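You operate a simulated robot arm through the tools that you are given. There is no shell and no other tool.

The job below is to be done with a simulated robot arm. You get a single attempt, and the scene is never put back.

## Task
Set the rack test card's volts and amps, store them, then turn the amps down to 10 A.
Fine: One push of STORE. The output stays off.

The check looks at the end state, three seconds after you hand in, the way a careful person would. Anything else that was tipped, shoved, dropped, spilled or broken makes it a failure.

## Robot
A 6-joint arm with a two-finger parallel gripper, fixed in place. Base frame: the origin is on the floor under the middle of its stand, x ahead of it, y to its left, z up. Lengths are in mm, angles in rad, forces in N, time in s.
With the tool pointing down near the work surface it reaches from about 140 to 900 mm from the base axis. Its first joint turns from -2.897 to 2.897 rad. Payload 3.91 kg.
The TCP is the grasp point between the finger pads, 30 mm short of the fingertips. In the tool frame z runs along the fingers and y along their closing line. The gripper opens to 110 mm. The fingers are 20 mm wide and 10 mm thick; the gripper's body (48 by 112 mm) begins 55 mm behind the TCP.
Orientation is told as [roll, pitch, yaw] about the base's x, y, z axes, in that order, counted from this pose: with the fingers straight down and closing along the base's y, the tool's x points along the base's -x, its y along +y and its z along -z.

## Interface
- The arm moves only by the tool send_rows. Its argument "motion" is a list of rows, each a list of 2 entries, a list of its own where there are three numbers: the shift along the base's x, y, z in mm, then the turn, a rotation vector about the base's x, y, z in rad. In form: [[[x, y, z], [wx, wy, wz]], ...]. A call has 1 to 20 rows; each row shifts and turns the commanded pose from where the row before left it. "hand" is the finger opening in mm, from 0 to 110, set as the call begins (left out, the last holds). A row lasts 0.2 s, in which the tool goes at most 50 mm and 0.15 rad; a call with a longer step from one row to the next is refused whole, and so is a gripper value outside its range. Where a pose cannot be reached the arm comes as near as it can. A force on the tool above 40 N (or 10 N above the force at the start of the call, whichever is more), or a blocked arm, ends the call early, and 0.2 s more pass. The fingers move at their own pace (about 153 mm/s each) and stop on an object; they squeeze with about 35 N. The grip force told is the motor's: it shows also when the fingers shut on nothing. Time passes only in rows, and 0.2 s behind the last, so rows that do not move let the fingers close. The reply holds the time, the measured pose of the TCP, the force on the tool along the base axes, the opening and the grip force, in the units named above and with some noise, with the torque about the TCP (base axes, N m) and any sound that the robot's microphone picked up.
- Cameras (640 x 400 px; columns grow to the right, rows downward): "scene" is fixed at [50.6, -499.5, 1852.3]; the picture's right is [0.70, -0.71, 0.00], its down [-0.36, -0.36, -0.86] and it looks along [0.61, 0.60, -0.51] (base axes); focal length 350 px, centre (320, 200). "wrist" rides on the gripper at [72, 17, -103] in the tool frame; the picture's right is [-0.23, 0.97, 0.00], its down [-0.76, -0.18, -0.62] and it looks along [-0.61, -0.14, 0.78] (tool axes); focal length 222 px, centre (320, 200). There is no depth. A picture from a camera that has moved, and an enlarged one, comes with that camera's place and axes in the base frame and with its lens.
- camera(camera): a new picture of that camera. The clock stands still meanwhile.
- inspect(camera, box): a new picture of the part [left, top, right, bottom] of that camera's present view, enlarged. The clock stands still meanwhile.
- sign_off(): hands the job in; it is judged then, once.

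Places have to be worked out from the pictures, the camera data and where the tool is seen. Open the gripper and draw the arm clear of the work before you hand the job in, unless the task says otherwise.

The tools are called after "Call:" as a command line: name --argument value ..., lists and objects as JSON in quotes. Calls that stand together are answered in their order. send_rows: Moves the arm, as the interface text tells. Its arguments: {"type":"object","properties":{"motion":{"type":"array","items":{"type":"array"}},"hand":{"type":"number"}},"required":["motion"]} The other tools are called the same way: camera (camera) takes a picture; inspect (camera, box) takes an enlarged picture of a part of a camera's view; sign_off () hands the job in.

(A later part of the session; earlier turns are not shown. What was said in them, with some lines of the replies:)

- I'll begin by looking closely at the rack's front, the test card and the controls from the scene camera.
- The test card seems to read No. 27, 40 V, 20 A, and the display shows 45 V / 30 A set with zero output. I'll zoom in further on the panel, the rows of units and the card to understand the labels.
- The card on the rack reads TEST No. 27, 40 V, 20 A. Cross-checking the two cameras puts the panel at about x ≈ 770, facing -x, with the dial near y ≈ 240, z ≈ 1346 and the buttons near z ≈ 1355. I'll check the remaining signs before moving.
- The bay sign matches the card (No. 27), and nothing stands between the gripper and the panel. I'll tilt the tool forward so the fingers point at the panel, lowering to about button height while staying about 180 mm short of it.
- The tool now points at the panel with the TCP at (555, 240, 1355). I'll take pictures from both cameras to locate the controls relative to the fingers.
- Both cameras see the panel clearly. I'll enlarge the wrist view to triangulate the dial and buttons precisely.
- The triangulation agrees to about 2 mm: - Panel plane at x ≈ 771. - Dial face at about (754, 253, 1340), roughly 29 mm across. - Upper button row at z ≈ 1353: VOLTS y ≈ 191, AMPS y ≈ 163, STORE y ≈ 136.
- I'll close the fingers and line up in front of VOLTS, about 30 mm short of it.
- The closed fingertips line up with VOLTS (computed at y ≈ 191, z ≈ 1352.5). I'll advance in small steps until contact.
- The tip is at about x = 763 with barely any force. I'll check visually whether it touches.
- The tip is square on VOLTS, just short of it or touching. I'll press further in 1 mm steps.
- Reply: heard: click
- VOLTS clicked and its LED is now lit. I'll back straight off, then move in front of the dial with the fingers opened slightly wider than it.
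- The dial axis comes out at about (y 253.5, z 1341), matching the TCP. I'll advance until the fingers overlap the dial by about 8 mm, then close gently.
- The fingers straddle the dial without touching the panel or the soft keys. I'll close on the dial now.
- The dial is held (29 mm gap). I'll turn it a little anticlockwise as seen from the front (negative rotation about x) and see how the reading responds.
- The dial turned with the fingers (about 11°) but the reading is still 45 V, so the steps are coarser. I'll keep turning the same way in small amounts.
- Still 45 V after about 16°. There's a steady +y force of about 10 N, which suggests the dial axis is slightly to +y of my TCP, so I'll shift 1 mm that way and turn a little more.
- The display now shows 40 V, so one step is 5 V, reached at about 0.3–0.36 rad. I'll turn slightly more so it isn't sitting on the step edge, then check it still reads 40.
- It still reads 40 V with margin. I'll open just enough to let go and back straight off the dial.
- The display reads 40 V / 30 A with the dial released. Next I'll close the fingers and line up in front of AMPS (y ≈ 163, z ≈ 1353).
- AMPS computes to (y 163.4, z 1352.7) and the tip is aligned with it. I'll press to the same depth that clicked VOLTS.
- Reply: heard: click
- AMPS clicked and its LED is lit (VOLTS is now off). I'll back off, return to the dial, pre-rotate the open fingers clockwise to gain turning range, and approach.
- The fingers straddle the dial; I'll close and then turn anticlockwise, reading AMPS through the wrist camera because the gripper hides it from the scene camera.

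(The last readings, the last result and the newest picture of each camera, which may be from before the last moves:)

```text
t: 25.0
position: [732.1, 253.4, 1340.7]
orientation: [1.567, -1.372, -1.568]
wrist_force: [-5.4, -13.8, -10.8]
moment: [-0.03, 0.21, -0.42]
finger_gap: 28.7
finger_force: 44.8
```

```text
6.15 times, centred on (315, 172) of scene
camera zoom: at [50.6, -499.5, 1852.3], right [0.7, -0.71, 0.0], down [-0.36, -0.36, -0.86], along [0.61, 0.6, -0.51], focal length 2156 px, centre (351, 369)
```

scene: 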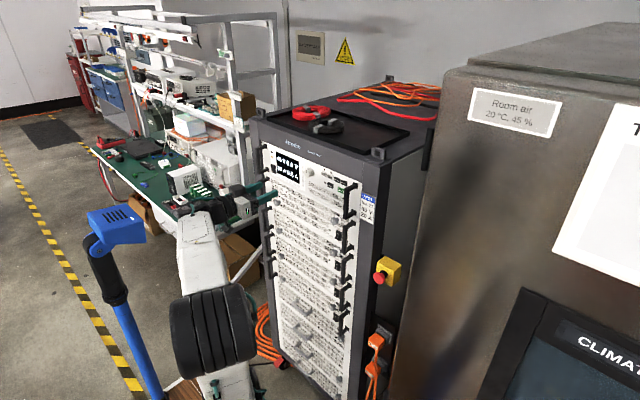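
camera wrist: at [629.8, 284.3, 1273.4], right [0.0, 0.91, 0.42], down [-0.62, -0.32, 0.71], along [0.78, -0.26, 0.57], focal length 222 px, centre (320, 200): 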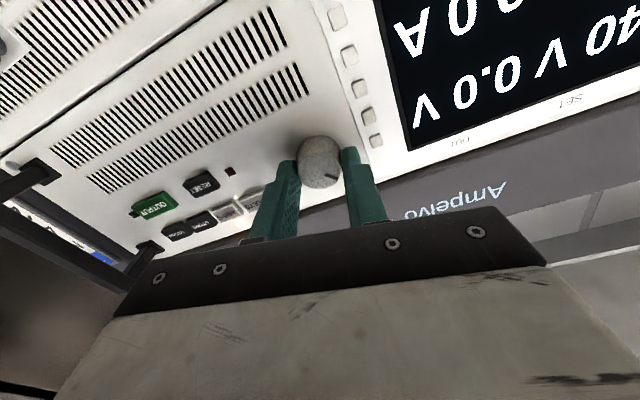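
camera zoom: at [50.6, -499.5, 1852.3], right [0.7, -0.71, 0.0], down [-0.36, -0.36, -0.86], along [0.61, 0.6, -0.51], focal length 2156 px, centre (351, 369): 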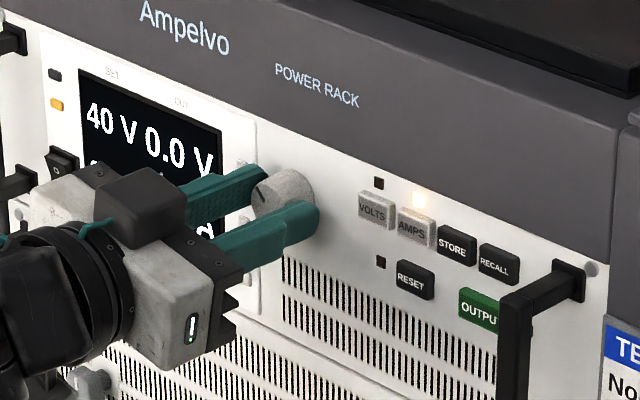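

There's a side force of about 17 N, so I'll ease the TCP by -0.8 mm in y and -0.6 mm in z. Then I'll keep turning anticlockwise and check the amps.

Call:
send_rows --motion '[[[0, -0.8, -0.6], [0, 0, 0]], [[0, 0, 0], [-0.1, 0, 0]], [[0, 0, 0], [-0.1, 0, 0]], [[0, 0, 0], [0, 0, 0]]]'

Call:
inspect --camera "wrist" --box '[360, 0, 640, 175]'

Call:
inspect --camera "scene" --box '[265, 140, 365, 205]'

```text
t: 26.0
position: [732.5, 254.1, 1341.0]
orientation: [-1.738, -1.571, 1.738]
wrist_force: [3.3, -2.5, -2.3]
moment: [-0.01, 0.19, 0.0]
finger_gap: 28.7
finger_force: 44.8
```

```text
2.29 times, centred on (500, 88) of wrist
camera zoom: at [629.8, 270.4, 1268.5], right [0.0, 0.97, 0.23], down [-0.62, -0.18, 0.76], along [0.78, -0.14, 0.61], focal length 508 px, centre (-91, 457)
```

zoom: 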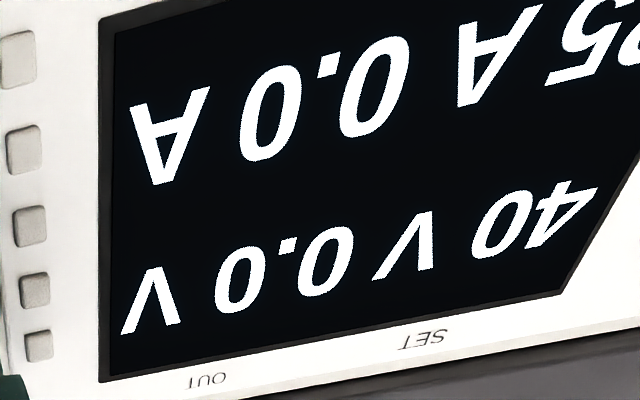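

```text
6.15 times, centred on (315, 172) of scene
camera zoom: at [50.6, -499.5, 1852.3], right [0.7, -0.71, 0.0], down [-0.36, -0.36, -0.86], along [0.61, 0.6, -0.51], focal length 2156 px, centre (351, 369)
```

zoom: 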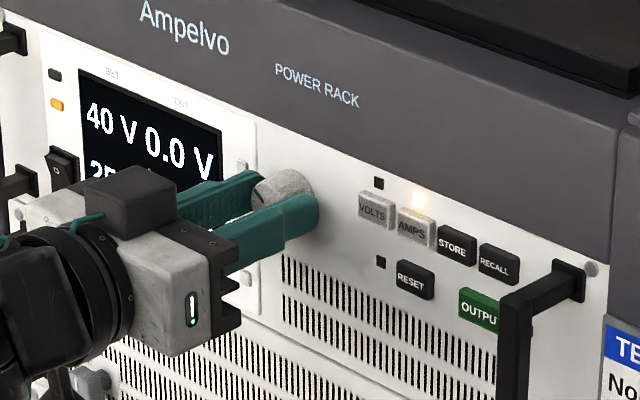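

AMPS now shows 25 A (5 A per step). I'll continue to the next step in small turns.

Call:
send_rows --motion '[[[0, 0, 0], [-0.1, 0, 0]], [[0, 0, 0], [-0.06, 0, 0]], [[0, 0, 0], [0, 0, 0]]]'

Call:
inspect --camera "wrist" --box '[360, 0, 640, 175]'

```text
t: 26.8
position: [731.2, 254.2, 1340.9]
orientation: [-1.572, -1.41, 1.573]
wrist_force: [5.6, 3.2, 3.9]
moment: [0.07, -0.03, 0.19]
finger_gap: 28.4
finger_force: 45.6
```

```text
2.29 times, centred on (500, 88) of wrist
camera zoom: at [629.8, 259.0, 1266.7], right [0.0, 1.0, 0.07], down [-0.62, -0.05, 0.78], along [0.78, -0.04, 0.62], focal length 508 px, centre (-91, 457)
```

zoom: 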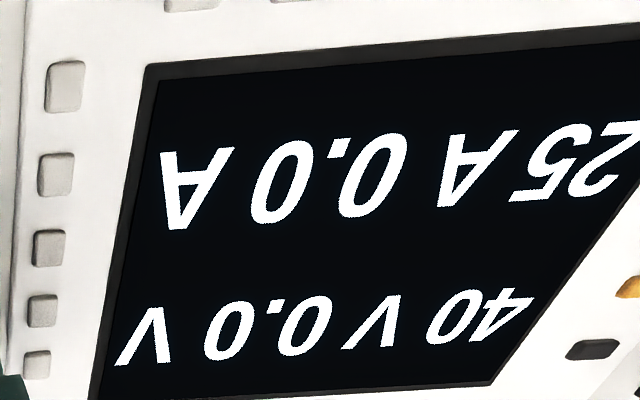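

Still 25 A after 0.16 rad more. I'll continue by another 0.1 rad.

Call:
send_rows --motion '[[[0, 0, 0], [-0.1, 0, 0]], [[0, 0, 0], [0, 0, 0]]]'

Call:
inspect --camera "wrist" --box '[360, 0, 640, 175]'

```text
t: 27.4
position: [732.0, 254.0, 1342.5]
orientation: [-1.572, -1.311, 1.572]
wrist_force: [7.2, 7.7, 7.0]
moment: [-0.03, -0.21, 0.29]
finger_gap: 28.9
finger_force: 45.2
```

```text
2.29 times, centred on (500, 88) of wrist
camera zoom: at [629.8, 251.7, 1266.5], right [0.0, 1.0, -0.03], down [-0.62, 0.02, 0.78], along [0.78, 0.02, 0.62], focal length 508 px, centre (-91, 457)
```

zoom: 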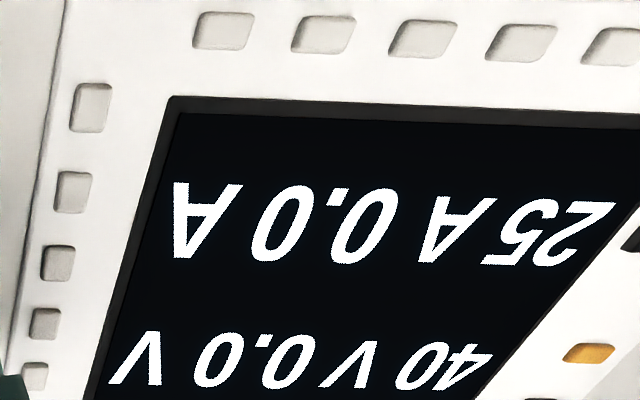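

Still 25 A. I'll relieve the small side load and turn another 0.08 rad.

Call:
send_rows --motion '[[[0, 0.4, 0.3], [-0.08, 0, 0]], [[0, 0, 0], [0, 0, 0]]]'

Call:
inspect --camera "wrist" --box '[360, 0, 640, 175]'

Call:
inspect --camera "wrist" --box '[240, 80, 400, 200]'

```text
t: 28.0
position: [732.3, 254.7, 1342.2]
orientation: [-1.568, -1.23, 1.568]
wrist_force: [5.7, 6.9, 6.0]
moment: [0.01, -0.48, 0.26]
finger_gap: 28.6
finger_force: 44.9
```

```text
2.29 times, centred on (500, 88) of wrist
camera zoom: at [629.7, 246.0, 1267.0], right [0.0, 0.99, -0.11], down [-0.62, 0.09, 0.78], along [0.78, 0.07, 0.62], focal length 508 px, centre (-91, 457)
```

zoom: 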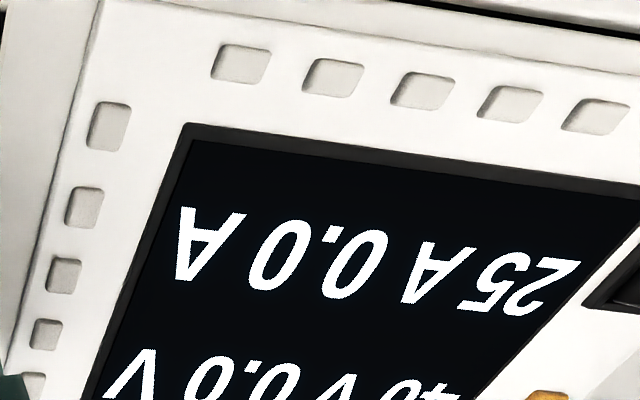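

```text
3.33 times, centred on (320, 140) of wrist
camera zoom: at [629.7, 246.0, 1267.0], right [0.0, 0.99, -0.11], down [-0.62, 0.09, 0.78], along [0.78, 0.07, 0.62], focal length 740 px, centre (320, 400)
```

zoom: 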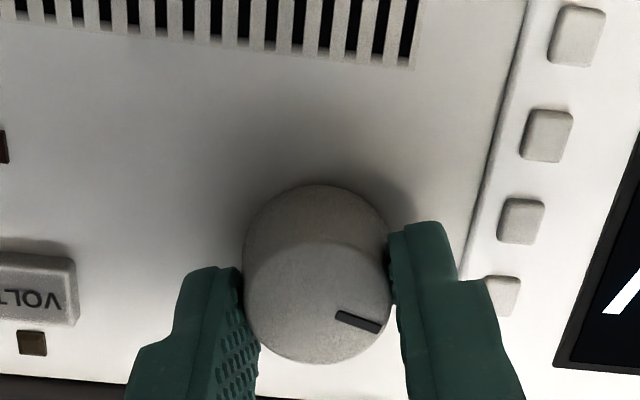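

The dial is at about 66° and still shows 25 A. The data fits 30° per step with switching midway, so the next change should come at about 75–77°. I'll turn on in two small moves.

Call:
send_rows --motion '[[[0, 0.4, 0.3], [-0.1, 0, 0]], [[0, 0, 0], [-0.08, 0, 0]], [[0, 0, 0], [0, 0, 0]]]'

Call:
inspect --camera "wrist" --box '[360, 20, 640, 195]'

```text
t: 28.8
position: [731.6, 254.5, 1341.3]
orientation: [-1.566, -1.049, 1.568]
wrist_force: [0.1, 4.0, -1.6]
moment: [-0.02, 0.18, 0.07]
finger_gap: 28.4
finger_force: 44.4
```

```text
2.29 times, centred on (500, 108) of wrist
camera zoom: at [629.6, 233.2, 1269.7], right [0.0, 0.96, -0.29], down [-0.62, 0.23, 0.75], along [0.78, 0.18, 0.6], focal length 508 px, centre (-91, 411)
```

zoom: 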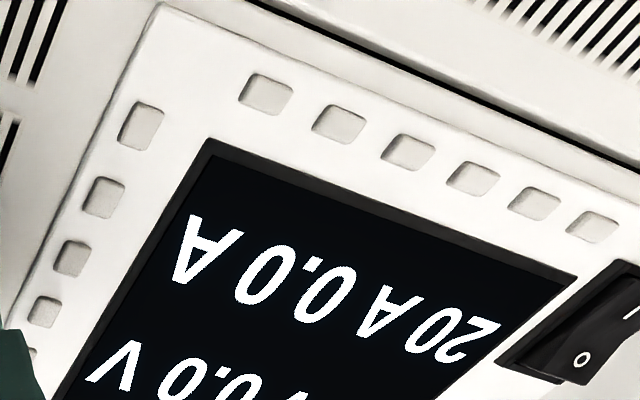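

It reads 20 A now. I'll add about 0.12 rad so it sits inside the step, confirm, then release.

Call:
send_rows --motion '[[[0, 0, 0], [-0.12, 0, 0]], [[0, 0, 0], [0, 0, 0]]]'

Call:
inspect --camera "wrist" --box '[360, 20, 640, 195]'

Call:
camera --camera "scene"

```text
t: 29.4
position: [731.3, 254.9, 1340.7]
orientation: [-1.569, -0.929, 1.568]
wrist_force: [1.8, 5.5, -5.2]
moment: [0.05, 0.38, 0.03]
finger_gap: 28.6
finger_force: 44.5
```

```text
2.29 times, centred on (500, 108) of wrist
camera zoom: at [629.7, 224.9, 1272.6], right [0.0, 0.92, -0.4], down [-0.62, 0.31, 0.72], along [0.78, 0.25, 0.57], focal length 508 px, centre (-91, 411)
```

zoom: 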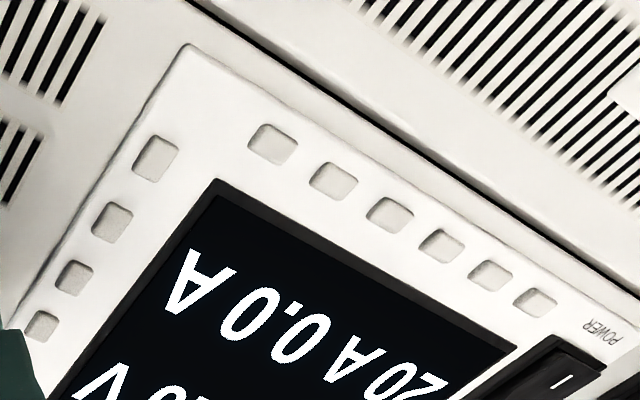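

```text
taken
```

scene: 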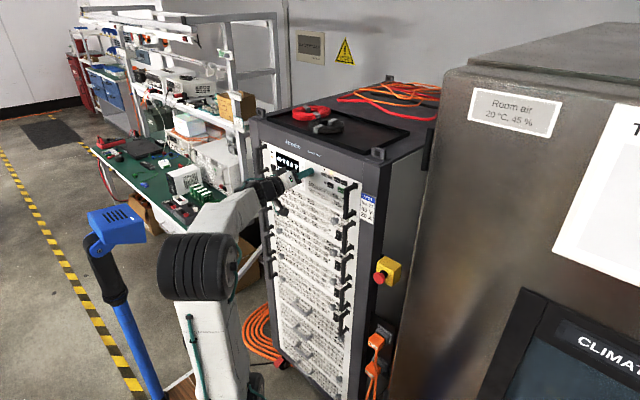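

Steady at 20 A. I'll release the dial, back straight off and return the tool to level rotation.

Call:
send_rows --motion '[[[0, 0, 0], [0, 0, 0]], [[0, 0, 0], [0, 0, 0]]]' --hand 37

Call:
send_rows --motion '[[[-5, 0, 0], [0, 0, 0]], [[-10, 0, 0], [0, 0, 0]], [[-20, 0, 0], [0, 0, 0]], [[-15, 0, 0], [0, 0, 0]], [[0, 0, 0], [0.13, 0, 0]], [[0, 0, 0], [0.13, 0, 0]], [[0, 0, 0], [0.13, 0, 0]], [[0, 0, 0], [0.13, 0, 0]], [[0, 0, 0], [0.12, 0, 0]], [[0, 0, 0], [0, 0, 0]]]'

Call:
inspect --camera "scene" --box '[265, 140, 365, 205]'

Call:
camera --camera "wrist"

```text
t: 30.0
position: [731.0, 253.7, 1341.5]
orientation: [-1.571, -0.93, 1.568]
wrist_force: [-0.6, -0.2, -0.3]
moment: [0.0, -0.03, -0.01]
finger_gap: 37.0
finger_force: 0.0
```

```text
t: 32.2
position: [681.6, 255.3, 1342.1]
orientation: [1.357, -1.568, -1.359]
wrist_force: [-0.4, -0.3, -0.2]
moment: [-0.02, -0.05, -0.02]
finger_gap: 36.9
finger_force: 0.0
```

```text
6.15 times, centred on (315, 172) of scene
camera zoom: at [50.6, -499.5, 1852.3], right [0.7, -0.71, 0.0], down [-0.36, -0.36, -0.86], along [0.61, 0.6, -0.51], focal length 2156 px, centre (351, 369)
```

zoom: 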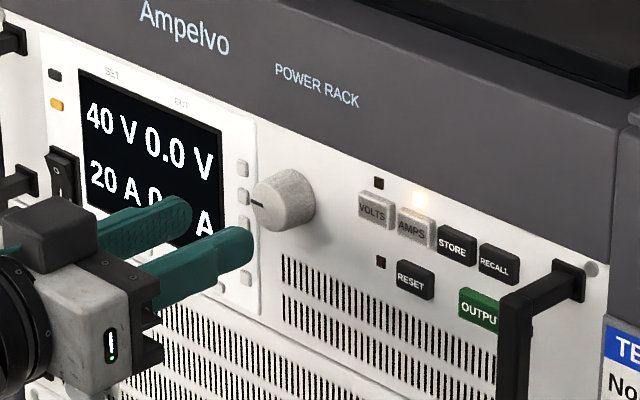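

```text
taken
camera wrist: at [579.5, 271.3, 1269.0], right [0.0, 0.97, 0.23], down [-0.62, -0.18, 0.76], along [0.78, -0.14, 0.61], focal length 222 px, centre (320, 200)
```

wrist: 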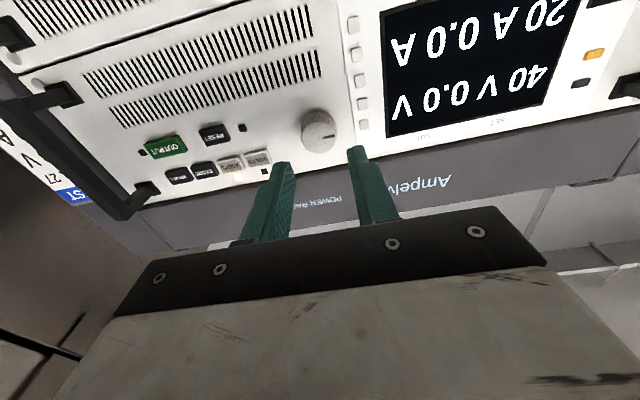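

The display reads 40 V / 20 A with output at zero, so the card values are set. I'll close the fingers and line up in front of STORE (y ≈ 135.5, z ≈ 1353).

Call:
send_rows --motion '[[[0, -24, 2.5], [0, 0, 0]], [[0, -24, 2.5], [0, 0, 0]], [[0, -24, 2], [0, 0, 0]], [[0, -24, 2], [0, 0, 0]], [[0, -22.6, 2], [0, 0, 0]], [[10, 0, 0], [0, 0, 0]], [[10, 0, 0], [0, 0, 0]], [[0, 0, 0], [0, 0, 0]]]' --hand 0

Call:
inspect --camera "wrist" --box '[220, 50, 420, 180]'

Call:
inspect --camera "scene" --box '[265, 140, 365, 205]'

```text
t: 34.0
position: [701.1, 135.7, 1351.6]
orientation: [1.02, -1.572, -1.022]
wrist_force: [-0.3, -0.2, -0.4]
moment: [0.01, -0.05, 0.02]
finger_gap: 0.0
finger_force: 34.8
```

```text
3.08 times, centred on (320, 115) of wrist
camera zoom: at [599.1, 152.7, 1279.4], right [0.0, 0.97, 0.23], down [-0.62, -0.18, 0.76], along [0.78, -0.14, 0.61], focal length 684 px, centre (320, 462)
```

zoom: 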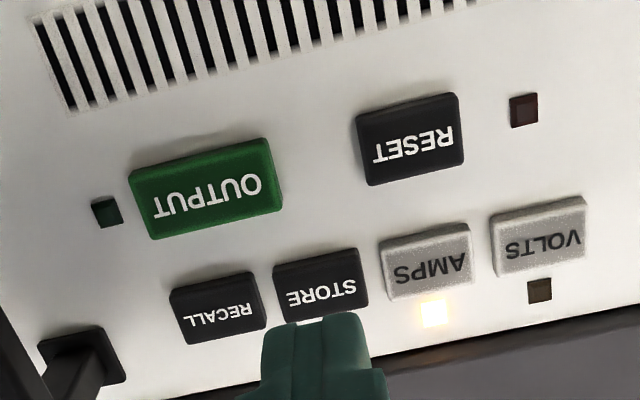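

```text
6.15 times, centred on (315, 172) of scene
camera zoom: at [50.6, -499.5, 1852.3], right [0.7, -0.71, 0.0], down [-0.36, -0.36, -0.86], along [0.61, 0.6, -0.51], focal length 2156 px, centre (351, 369)
```

zoom: 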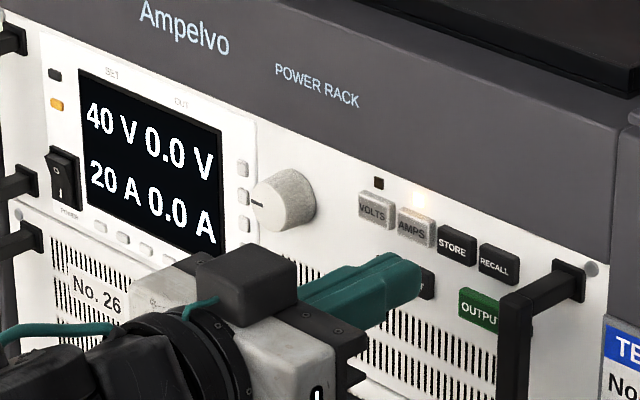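

STORE computes to (y 135.4, z 1352.7), so alignment is good; display still 40 V / 20 A. I'll make the single push to the same depth as the others.

Call:
send_rows --motion '[[[10, 0, 0.8], [0, 0, 0]], [[10, 0, 0], [0, 0, 0]], [[8, 0, 0], [0, 0, 0]], [[2, 0, 0], [0, 0, 0]], [[2, 0, 0], [0, 0, 0]], [[1, 0, 0], [0, 0, 0]], [[1, 0, 0], [0, 0, 0]], [[1, 0, 0], [0, 0, 0]]]'

Call:
inspect --camera "scene" --box '[265, 140, 365, 205]'

```text
t: 35.8
position: [736.2, 136.4, 1353.2]
orientation: [0.495, -1.571, -0.494]
wrist_force: [-6.8, -1.1, -0.9]
moment: [0.01, 0.02, 0.01]
finger_gap: 0.0
finger_force: 35.3
heard: click
```

```text
6.15 times, centred on (315, 172) of scene
camera zoom: at [50.6, -499.5, 1852.3], right [0.7, -0.71, 0.0], down [-0.36, -0.36, -0.86], along [0.61, 0.6, -0.51], focal length 2156 px, centre (351, 369)
```

zoom: 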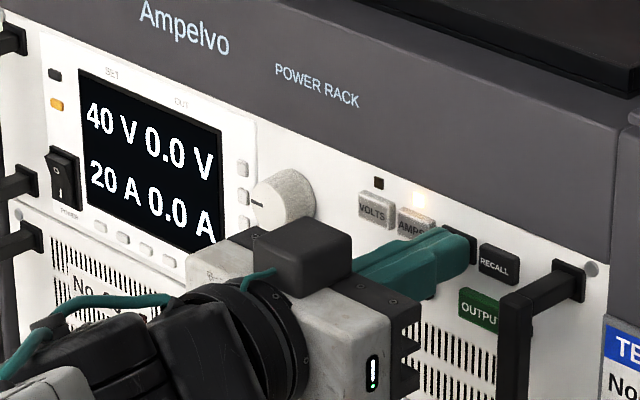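

STORE clicked once and the display holds 40 V / 20 A. I'll back straight off, go to the dial axis (refined to y 253.5, z 1340.8), and pre-rotate the fingers clockwise for turning range.

Call:
send_rows --motion '[[[-10, 0, 0], [0, 0, 0]], [[-20, 0, 0], [0, 0, 0]], [[-25, 0, 0], [0, 0, 0]], [[0, 24, -2.6], [0.1, 0, 0]], [[0, 24, -2.6], [0.1, 0, 0]], [[0, 24, -2.6], [0.1, 0, 0]], [[0, 23, -2.6], [0.1, 0, 0]], [[0, 23, -2.5], [0.1, 0, 0]], [[0, 0, 0], [0, 0, 0]]]'

Call:
inspect --camera "scene" --box '[265, 140, 365, 205]'

Call:
inspect --camera "wrist" --box '[220, 50, 420, 180]'

```text
t: 37.8
position: [680.3, 253.9, 1340.4]
orientation: [1.571, -1.07, -1.571]
wrist_force: [1.3, -0.4, 0.4]
moment: [0.03, 0.0, 0.0]
finger_gap: 0.0
finger_force: 34.9
```

```text
6.15 times, centred on (315, 172) of scene
camera zoom: at [50.6, -499.5, 1852.3], right [0.7, -0.71, 0.0], down [-0.36, -0.36, -0.86], along [0.61, 0.6, -0.51], focal length 2156 px, centre (351, 369)
```

zoom: 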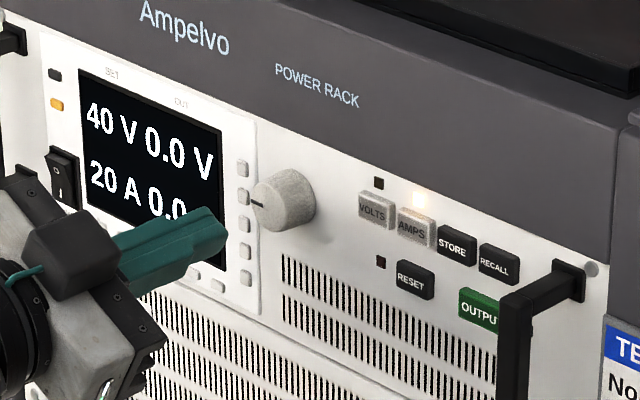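

```text
3.08 times, centred on (320, 115) of wrist
camera zoom: at [579.2, 303.8, 1285.3], right [0.0, 0.74, 0.67], down [-0.62, -0.52, 0.58], along [0.78, -0.42, 0.46], focal length 684 px, centre (320, 462)
```

zoom: 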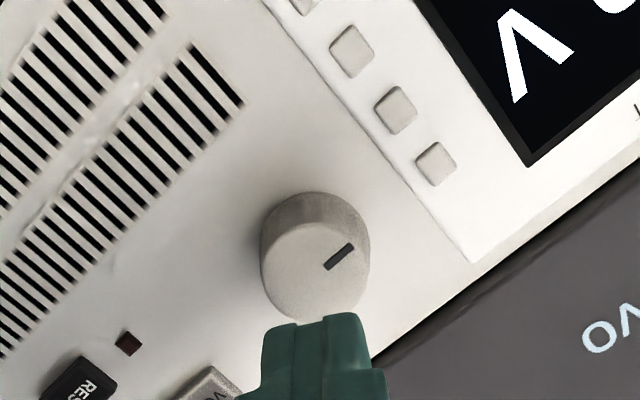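

AMPS is still selected and the display shows 40 V / 20 A. I'll open, advance over the dial and close.

Call:
send_rows --motion '[[[0, 0, 0], [0, 0, 0]], [[0, 0, 0], [0, 0, 0]], [[15, 0, 0], [0, 0, 0]], [[15, 0, 0], [0, 0, 0]], [[10, 0, 0], [0, 0, 0]], [[6, 0, 0], [0, 0, 0]], [[4, 0, 0], [0, 0, 0]], [[0, 0, 0], [0, 0, 0]]]' --hand 42

Call:
send_rows --motion '[[[0, 0, 0], [0, 0, 0]], [[0, 0, 0], [0, 0, 0]], [[0, 0, 0], [0, 0, 0]]]' --hand 0

Call:
inspect --camera "scene" --box '[265, 140, 365, 205]'

```text
t: 39.6
position: [732.0, 254.0, 1340.8]
orientation: [1.57, -1.07, -1.57]
wrist_force: [0.6, 0.0, -0.2]
moment: [-0.04, -0.01, -0.02]
finger_gap: 41.6
finger_force: 0.1
```

```text
t: 40.4
position: [732.5, 253.0, 1340.1]
orientation: [1.568, -1.071, -1.57]
wrist_force: [-1.0, -5.1, -5.6]
moment: [-0.03, -0.12, -0.36]
finger_gap: 29.2
finger_force: 45.7
```

```text
6.15 times, centred on (315, 172) of scene
camera zoom: at [50.6, -499.5, 1852.3], right [0.7, -0.71, 0.0], down [-0.36, -0.36, -0.86], along [0.61, 0.6, -0.51], focal length 2156 px, centre (351, 369)
```

zoom: 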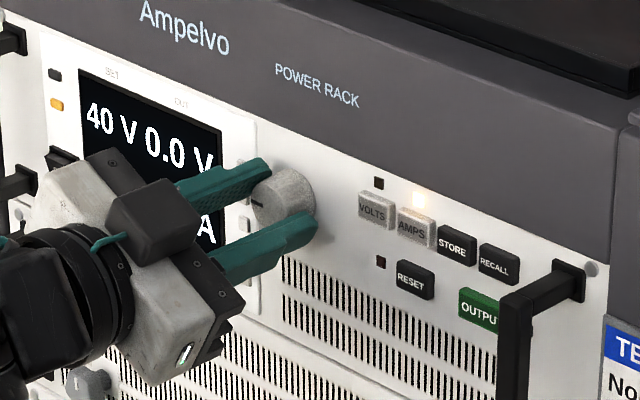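

Gripped with low side load. I'll turn anticlockwise 0.5 rad first (expecting 15 A) and check.

Call:
send_rows --motion '[[[0, -0.2, -0.2], [-0.1, 0, 0]], [[0, 0, 0], [-0.1, 0, 0]], [[0, 0, 0], [-0.1, 0, 0]], [[0, 0, 0], [-0.1, 0, 0]], [[0, 0, 0], [-0.1, 0, 0]], [[0, 0, 0], [0, 0, 0]]]'

Call:
inspect --camera "wrist" --box '[360, 0, 640, 175]'

Call:
inspect --camera "scene" --box '[265, 140, 365, 205]'

```text
t: 41.8
position: [732.0, 253.7, 1340.6]
orientation: [-1.183, -1.569, 1.183]
wrist_force: [4.2, -0.4, -0.3]
moment: [-0.03, 0.35, 0.03]
finger_gap: 29.1
finger_force: 45.5
```

```text
2.29 times, centred on (500, 88) of wrist
camera zoom: at [629.7, 270.4, 1267.8], right [0.0, 0.97, 0.23], down [-0.62, -0.18, 0.76], along [0.78, -0.14, 0.61], focal length 508 px, centre (-91, 457)
```

zoom: 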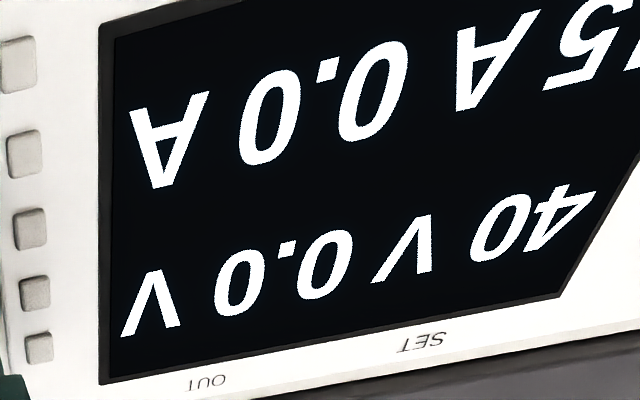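

```text
6.15 times, centred on (315, 172) of scene
camera zoom: at [50.6, -499.5, 1852.3], right [0.7, -0.71, 0.0], down [-0.36, -0.36, -0.86], along [0.61, 0.6, -0.51], focal length 2156 px, centre (351, 369)
```

zoom: 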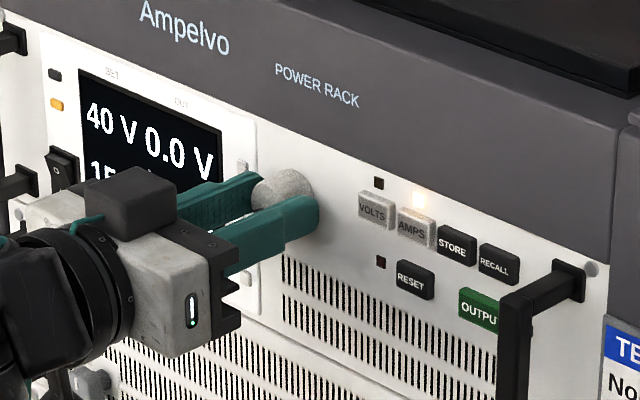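

It shows 15 A as expected. I'll turn about 0.44 rad more toward 10 A and check.

Call:
send_rows --motion '[[[0, 0, 0], [-0.1, 0, 0]], [[0, 0, 0], [-0.1, 0, 0]], [[0, 0, 0], [-0.1, 0, 0]], [[0, 0, 0], [-0.08, 0, 0]], [[0, 0, 0], [-0.06, 0, 0]], [[0, 0, 0], [0, 0, 0]]]'

Call:
inspect --camera "wrist" --box '[360, 20, 640, 195]'

Call:
inspect --camera "wrist" --box '[240, 80, 400, 200]'

```text
t: 43.2
position: [731.0, 254.2, 1340.6]
orientation: [-1.573, -1.129, 1.57]
wrist_force: [3.5, 5.3, 4.4]
moment: [-0.02, 0.17, 0.15]
finger_gap: 28.7
finger_force: 44.9
```

```text
2.29 times, centred on (500, 108) of wrist
camera zoom: at [629.8, 238.4, 1267.3], right [0.0, 0.98, -0.21], down [-0.62, 0.16, 0.76], along [0.78, 0.13, 0.61], focal length 508 px, centre (-91, 411)
```

zoom: 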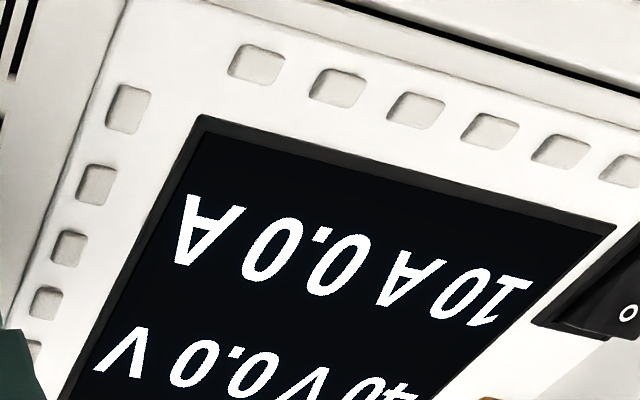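

```text
3.33 times, centred on (320, 140) of wrist
camera zoom: at [629.8, 238.4, 1267.3], right [0.0, 0.98, -0.21], down [-0.62, 0.16, 0.76], along [0.78, 0.13, 0.61], focal length 740 px, centre (320, 400)
```

zoom: 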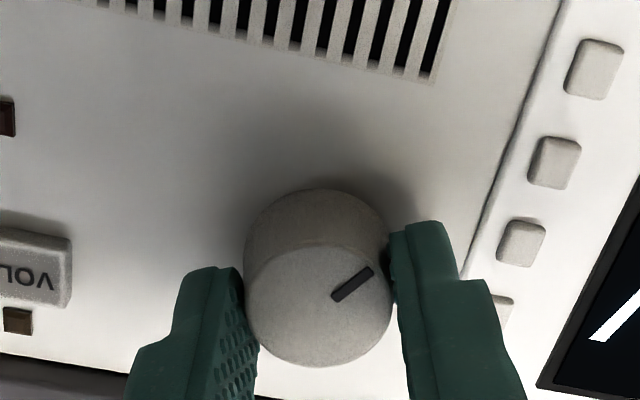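

It reads 10 A. I'll add 0.08 rad for margin within the step, confirm, and then release.

Call:
send_rows --motion '[[[0, 0, 0], [-0.08, 0, 0]], [[0, 0, 0], [0, 0, 0]]]'

Call:
inspect --camera "wrist" --box '[360, 20, 640, 195]'

```text
t: 43.8
position: [732.0, 255.3, 1340.7]
orientation: [-1.569, -1.05, 1.571]
wrist_force: [4.5, 6.1, 6.1]
moment: [-0.04, -0.4, 0.35]
finger_gap: 29.2
finger_force: 44.8
```

```text
2.29 times, centred on (500, 108) of wrist
camera zoom: at [629.8, 232.8, 1268.8], right [0.0, 0.96, -0.29], down [-0.62, 0.22, 0.75], along [0.78, 0.18, 0.6], focal length 508 px, centre (-91, 411)
```

zoom: 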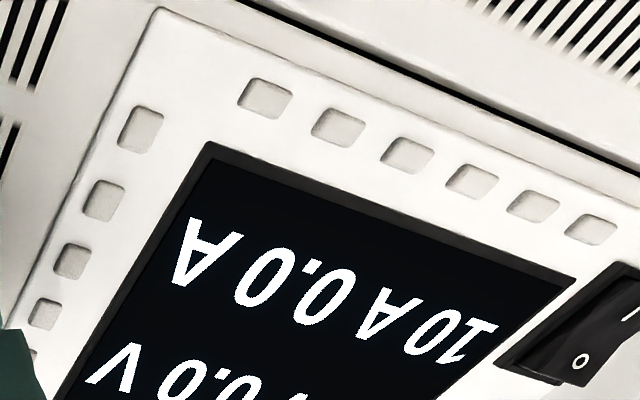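

Still 10 A. I'll open the fingers, back straight off and draw clear of the panel.

Call:
send_rows --motion '[[[0, 0, 0], [0, 0, 0]], [[0, 0, 0], [0, 0, 0]]]' --hand 37

Call:
send_rows --motion '[[[-5, 0, 0], [0, 0, 0]], [[-10, 0, 0], [0, 0, 0]], [[-20, 0, 0], [0, 0, 0]], [[-25, 0, 0], [0.13, 0, 0]], [[-30, 0, 0], [0.13, 0, 0]], [[-30, 0, 0], [0.13, 0, 0]], [[-30, 0, 0], [0.13, 0, 0]], [[-25, 0, 0], [0, 0, 0]], [[0, 0, 0], [0, 0, 0]]]'

Call:
inspect --camera "scene" --box '[265, 140, 365, 205]'

Call:
camera --camera "wrist"

```text
t: 44.4
position: [731.9, 253.8, 1339.2]
orientation: [-1.568, -1.052, 1.569]
wrist_force: [0.2, 0.2, 0.2]
moment: [0.03, -0.04, 0.0]
finger_gap: 36.5
finger_force: 0.0
```

```text
t: 46.4
position: [556.3, 252.7, 1340.4]
orientation: [1.261, -1.568, -1.264]
wrist_force: [0.1, 0.3, -0.5]
moment: [-0.02, -0.03, -0.01]
finger_gap: 37.0
finger_force: 0.1
```

```text
6.15 times, centred on (315, 172) of scene
camera zoom: at [50.6, -499.5, 1852.3], right [0.7, -0.71, 0.0], down [-0.36, -0.36, -0.86], along [0.61, 0.6, -0.51], focal length 2156 px, centre (351, 369)
```

zoom: 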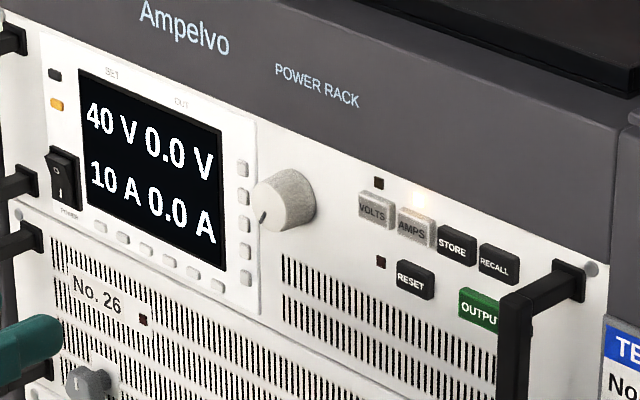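

```text
taken
camera wrist: at [454.3, 270.5, 1267.7], right [0.0, 0.97, 0.23], down [-0.62, -0.18, 0.76], along [0.78, -0.14, 0.61], focal length 222 px, centre (320, 200)
```

wrist: 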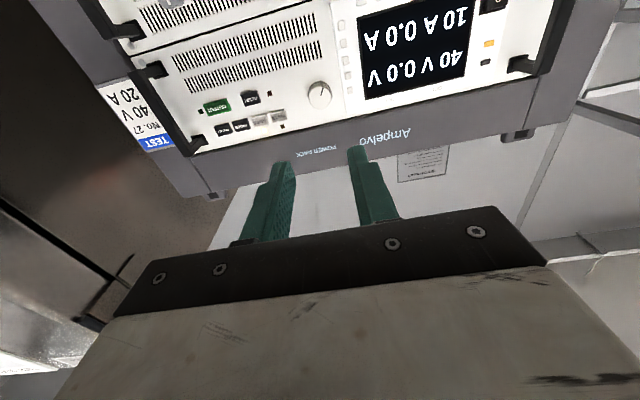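

The display reads 40 V / 10 A set and 0.0 V / 0.0 A out. I'll open the gripper fully and check the OUTPUT and RESET LEDs once more.

Call:
send_rows --motion '[[[-20, 0, 0], [0, 0, 0]], [[-20, 0, 0], [0, 0, 0]], [[0, 0, 0], [0, 0, 0]], [[0, 0, 0], [0, 0, 0]]]' --hand 100

Call:
inspect --camera "wrist" --box '[190, 50, 350, 160]'

Call:
camera --camera "scene"

Call:
inspect --camera "scene" --box '[265, 140, 365, 205]'

```text
t: 47.4
position: [517.8, 254.3, 1339.5]
orientation: [0.803, -1.572, -0.805]
wrist_force: [0.3, -0.4, 1.0]
moment: [0.01, 0.01, 0.02]
finger_gap: 100.0
finger_force: 0.1
```

```text
3.64 times, centred on (270, 105) of wrist
camera zoom: at [414.3, 270.3, 1267.0], right [0.0, 0.97, 0.23], down [-0.62, -0.18, 0.76], along [0.78, -0.14, 0.61], focal length 808 px, centre (502, 546)
```

zoom: 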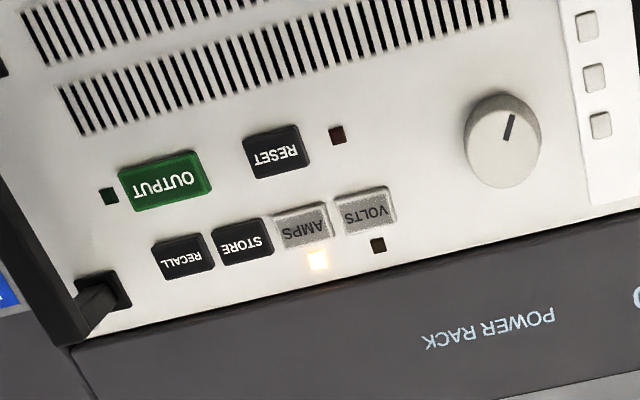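

```text
taken
```

scene: 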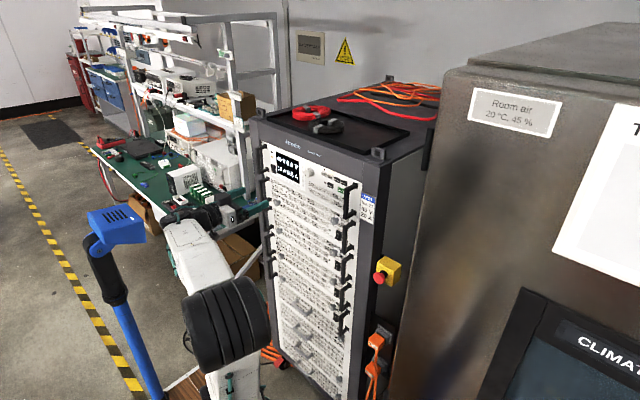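

```text
6.15 times, centred on (315, 172) of scene
camera zoom: at [50.6, -499.5, 1852.3], right [0.7, -0.71, 0.0], down [-0.36, -0.36, -0.86], along [0.61, 0.6, -0.51], focal length 2156 px, centre (351, 369)
```

zoom: 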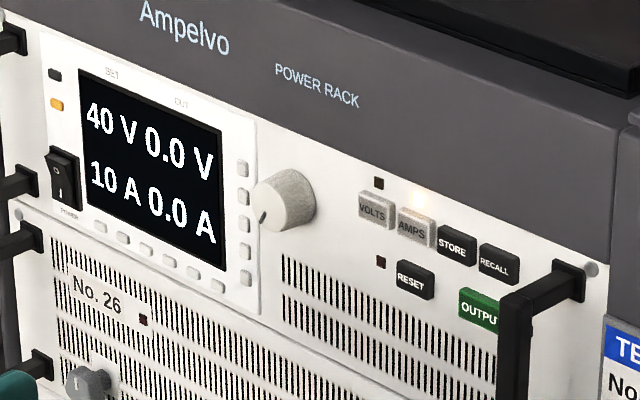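

The panel reads 40 V / 10 A, and 40 V / 20 A was stored with a single STORE push. The OUTPUT LED is dark, the gripper is open about 220 mm from the panel, and nothing else was touched, so I'm handing in.

Call:
sign_off

```text
The job is handed in.
```

I set the rack to the card's values (40 V, 20 A), stored them with one push of STORE, then turned the amps down to 10 A.

- **Final display:** it shows 40 V and 10 A set, with 0.0 V and 0.0 A out. The OUTPUT light is dark, and I never pressed that button.
- **Store:** I heard one click when pressing STORE, with the display at 40 V / 20 A. I did not press RECALL, so the stored values themselves were not read back.
- **Arm:** the gripper is open and about 220 mm clear of the panel. Besides STORE I touched only VOLTS, AMPS and the dial. AMPS is still the selected setting.
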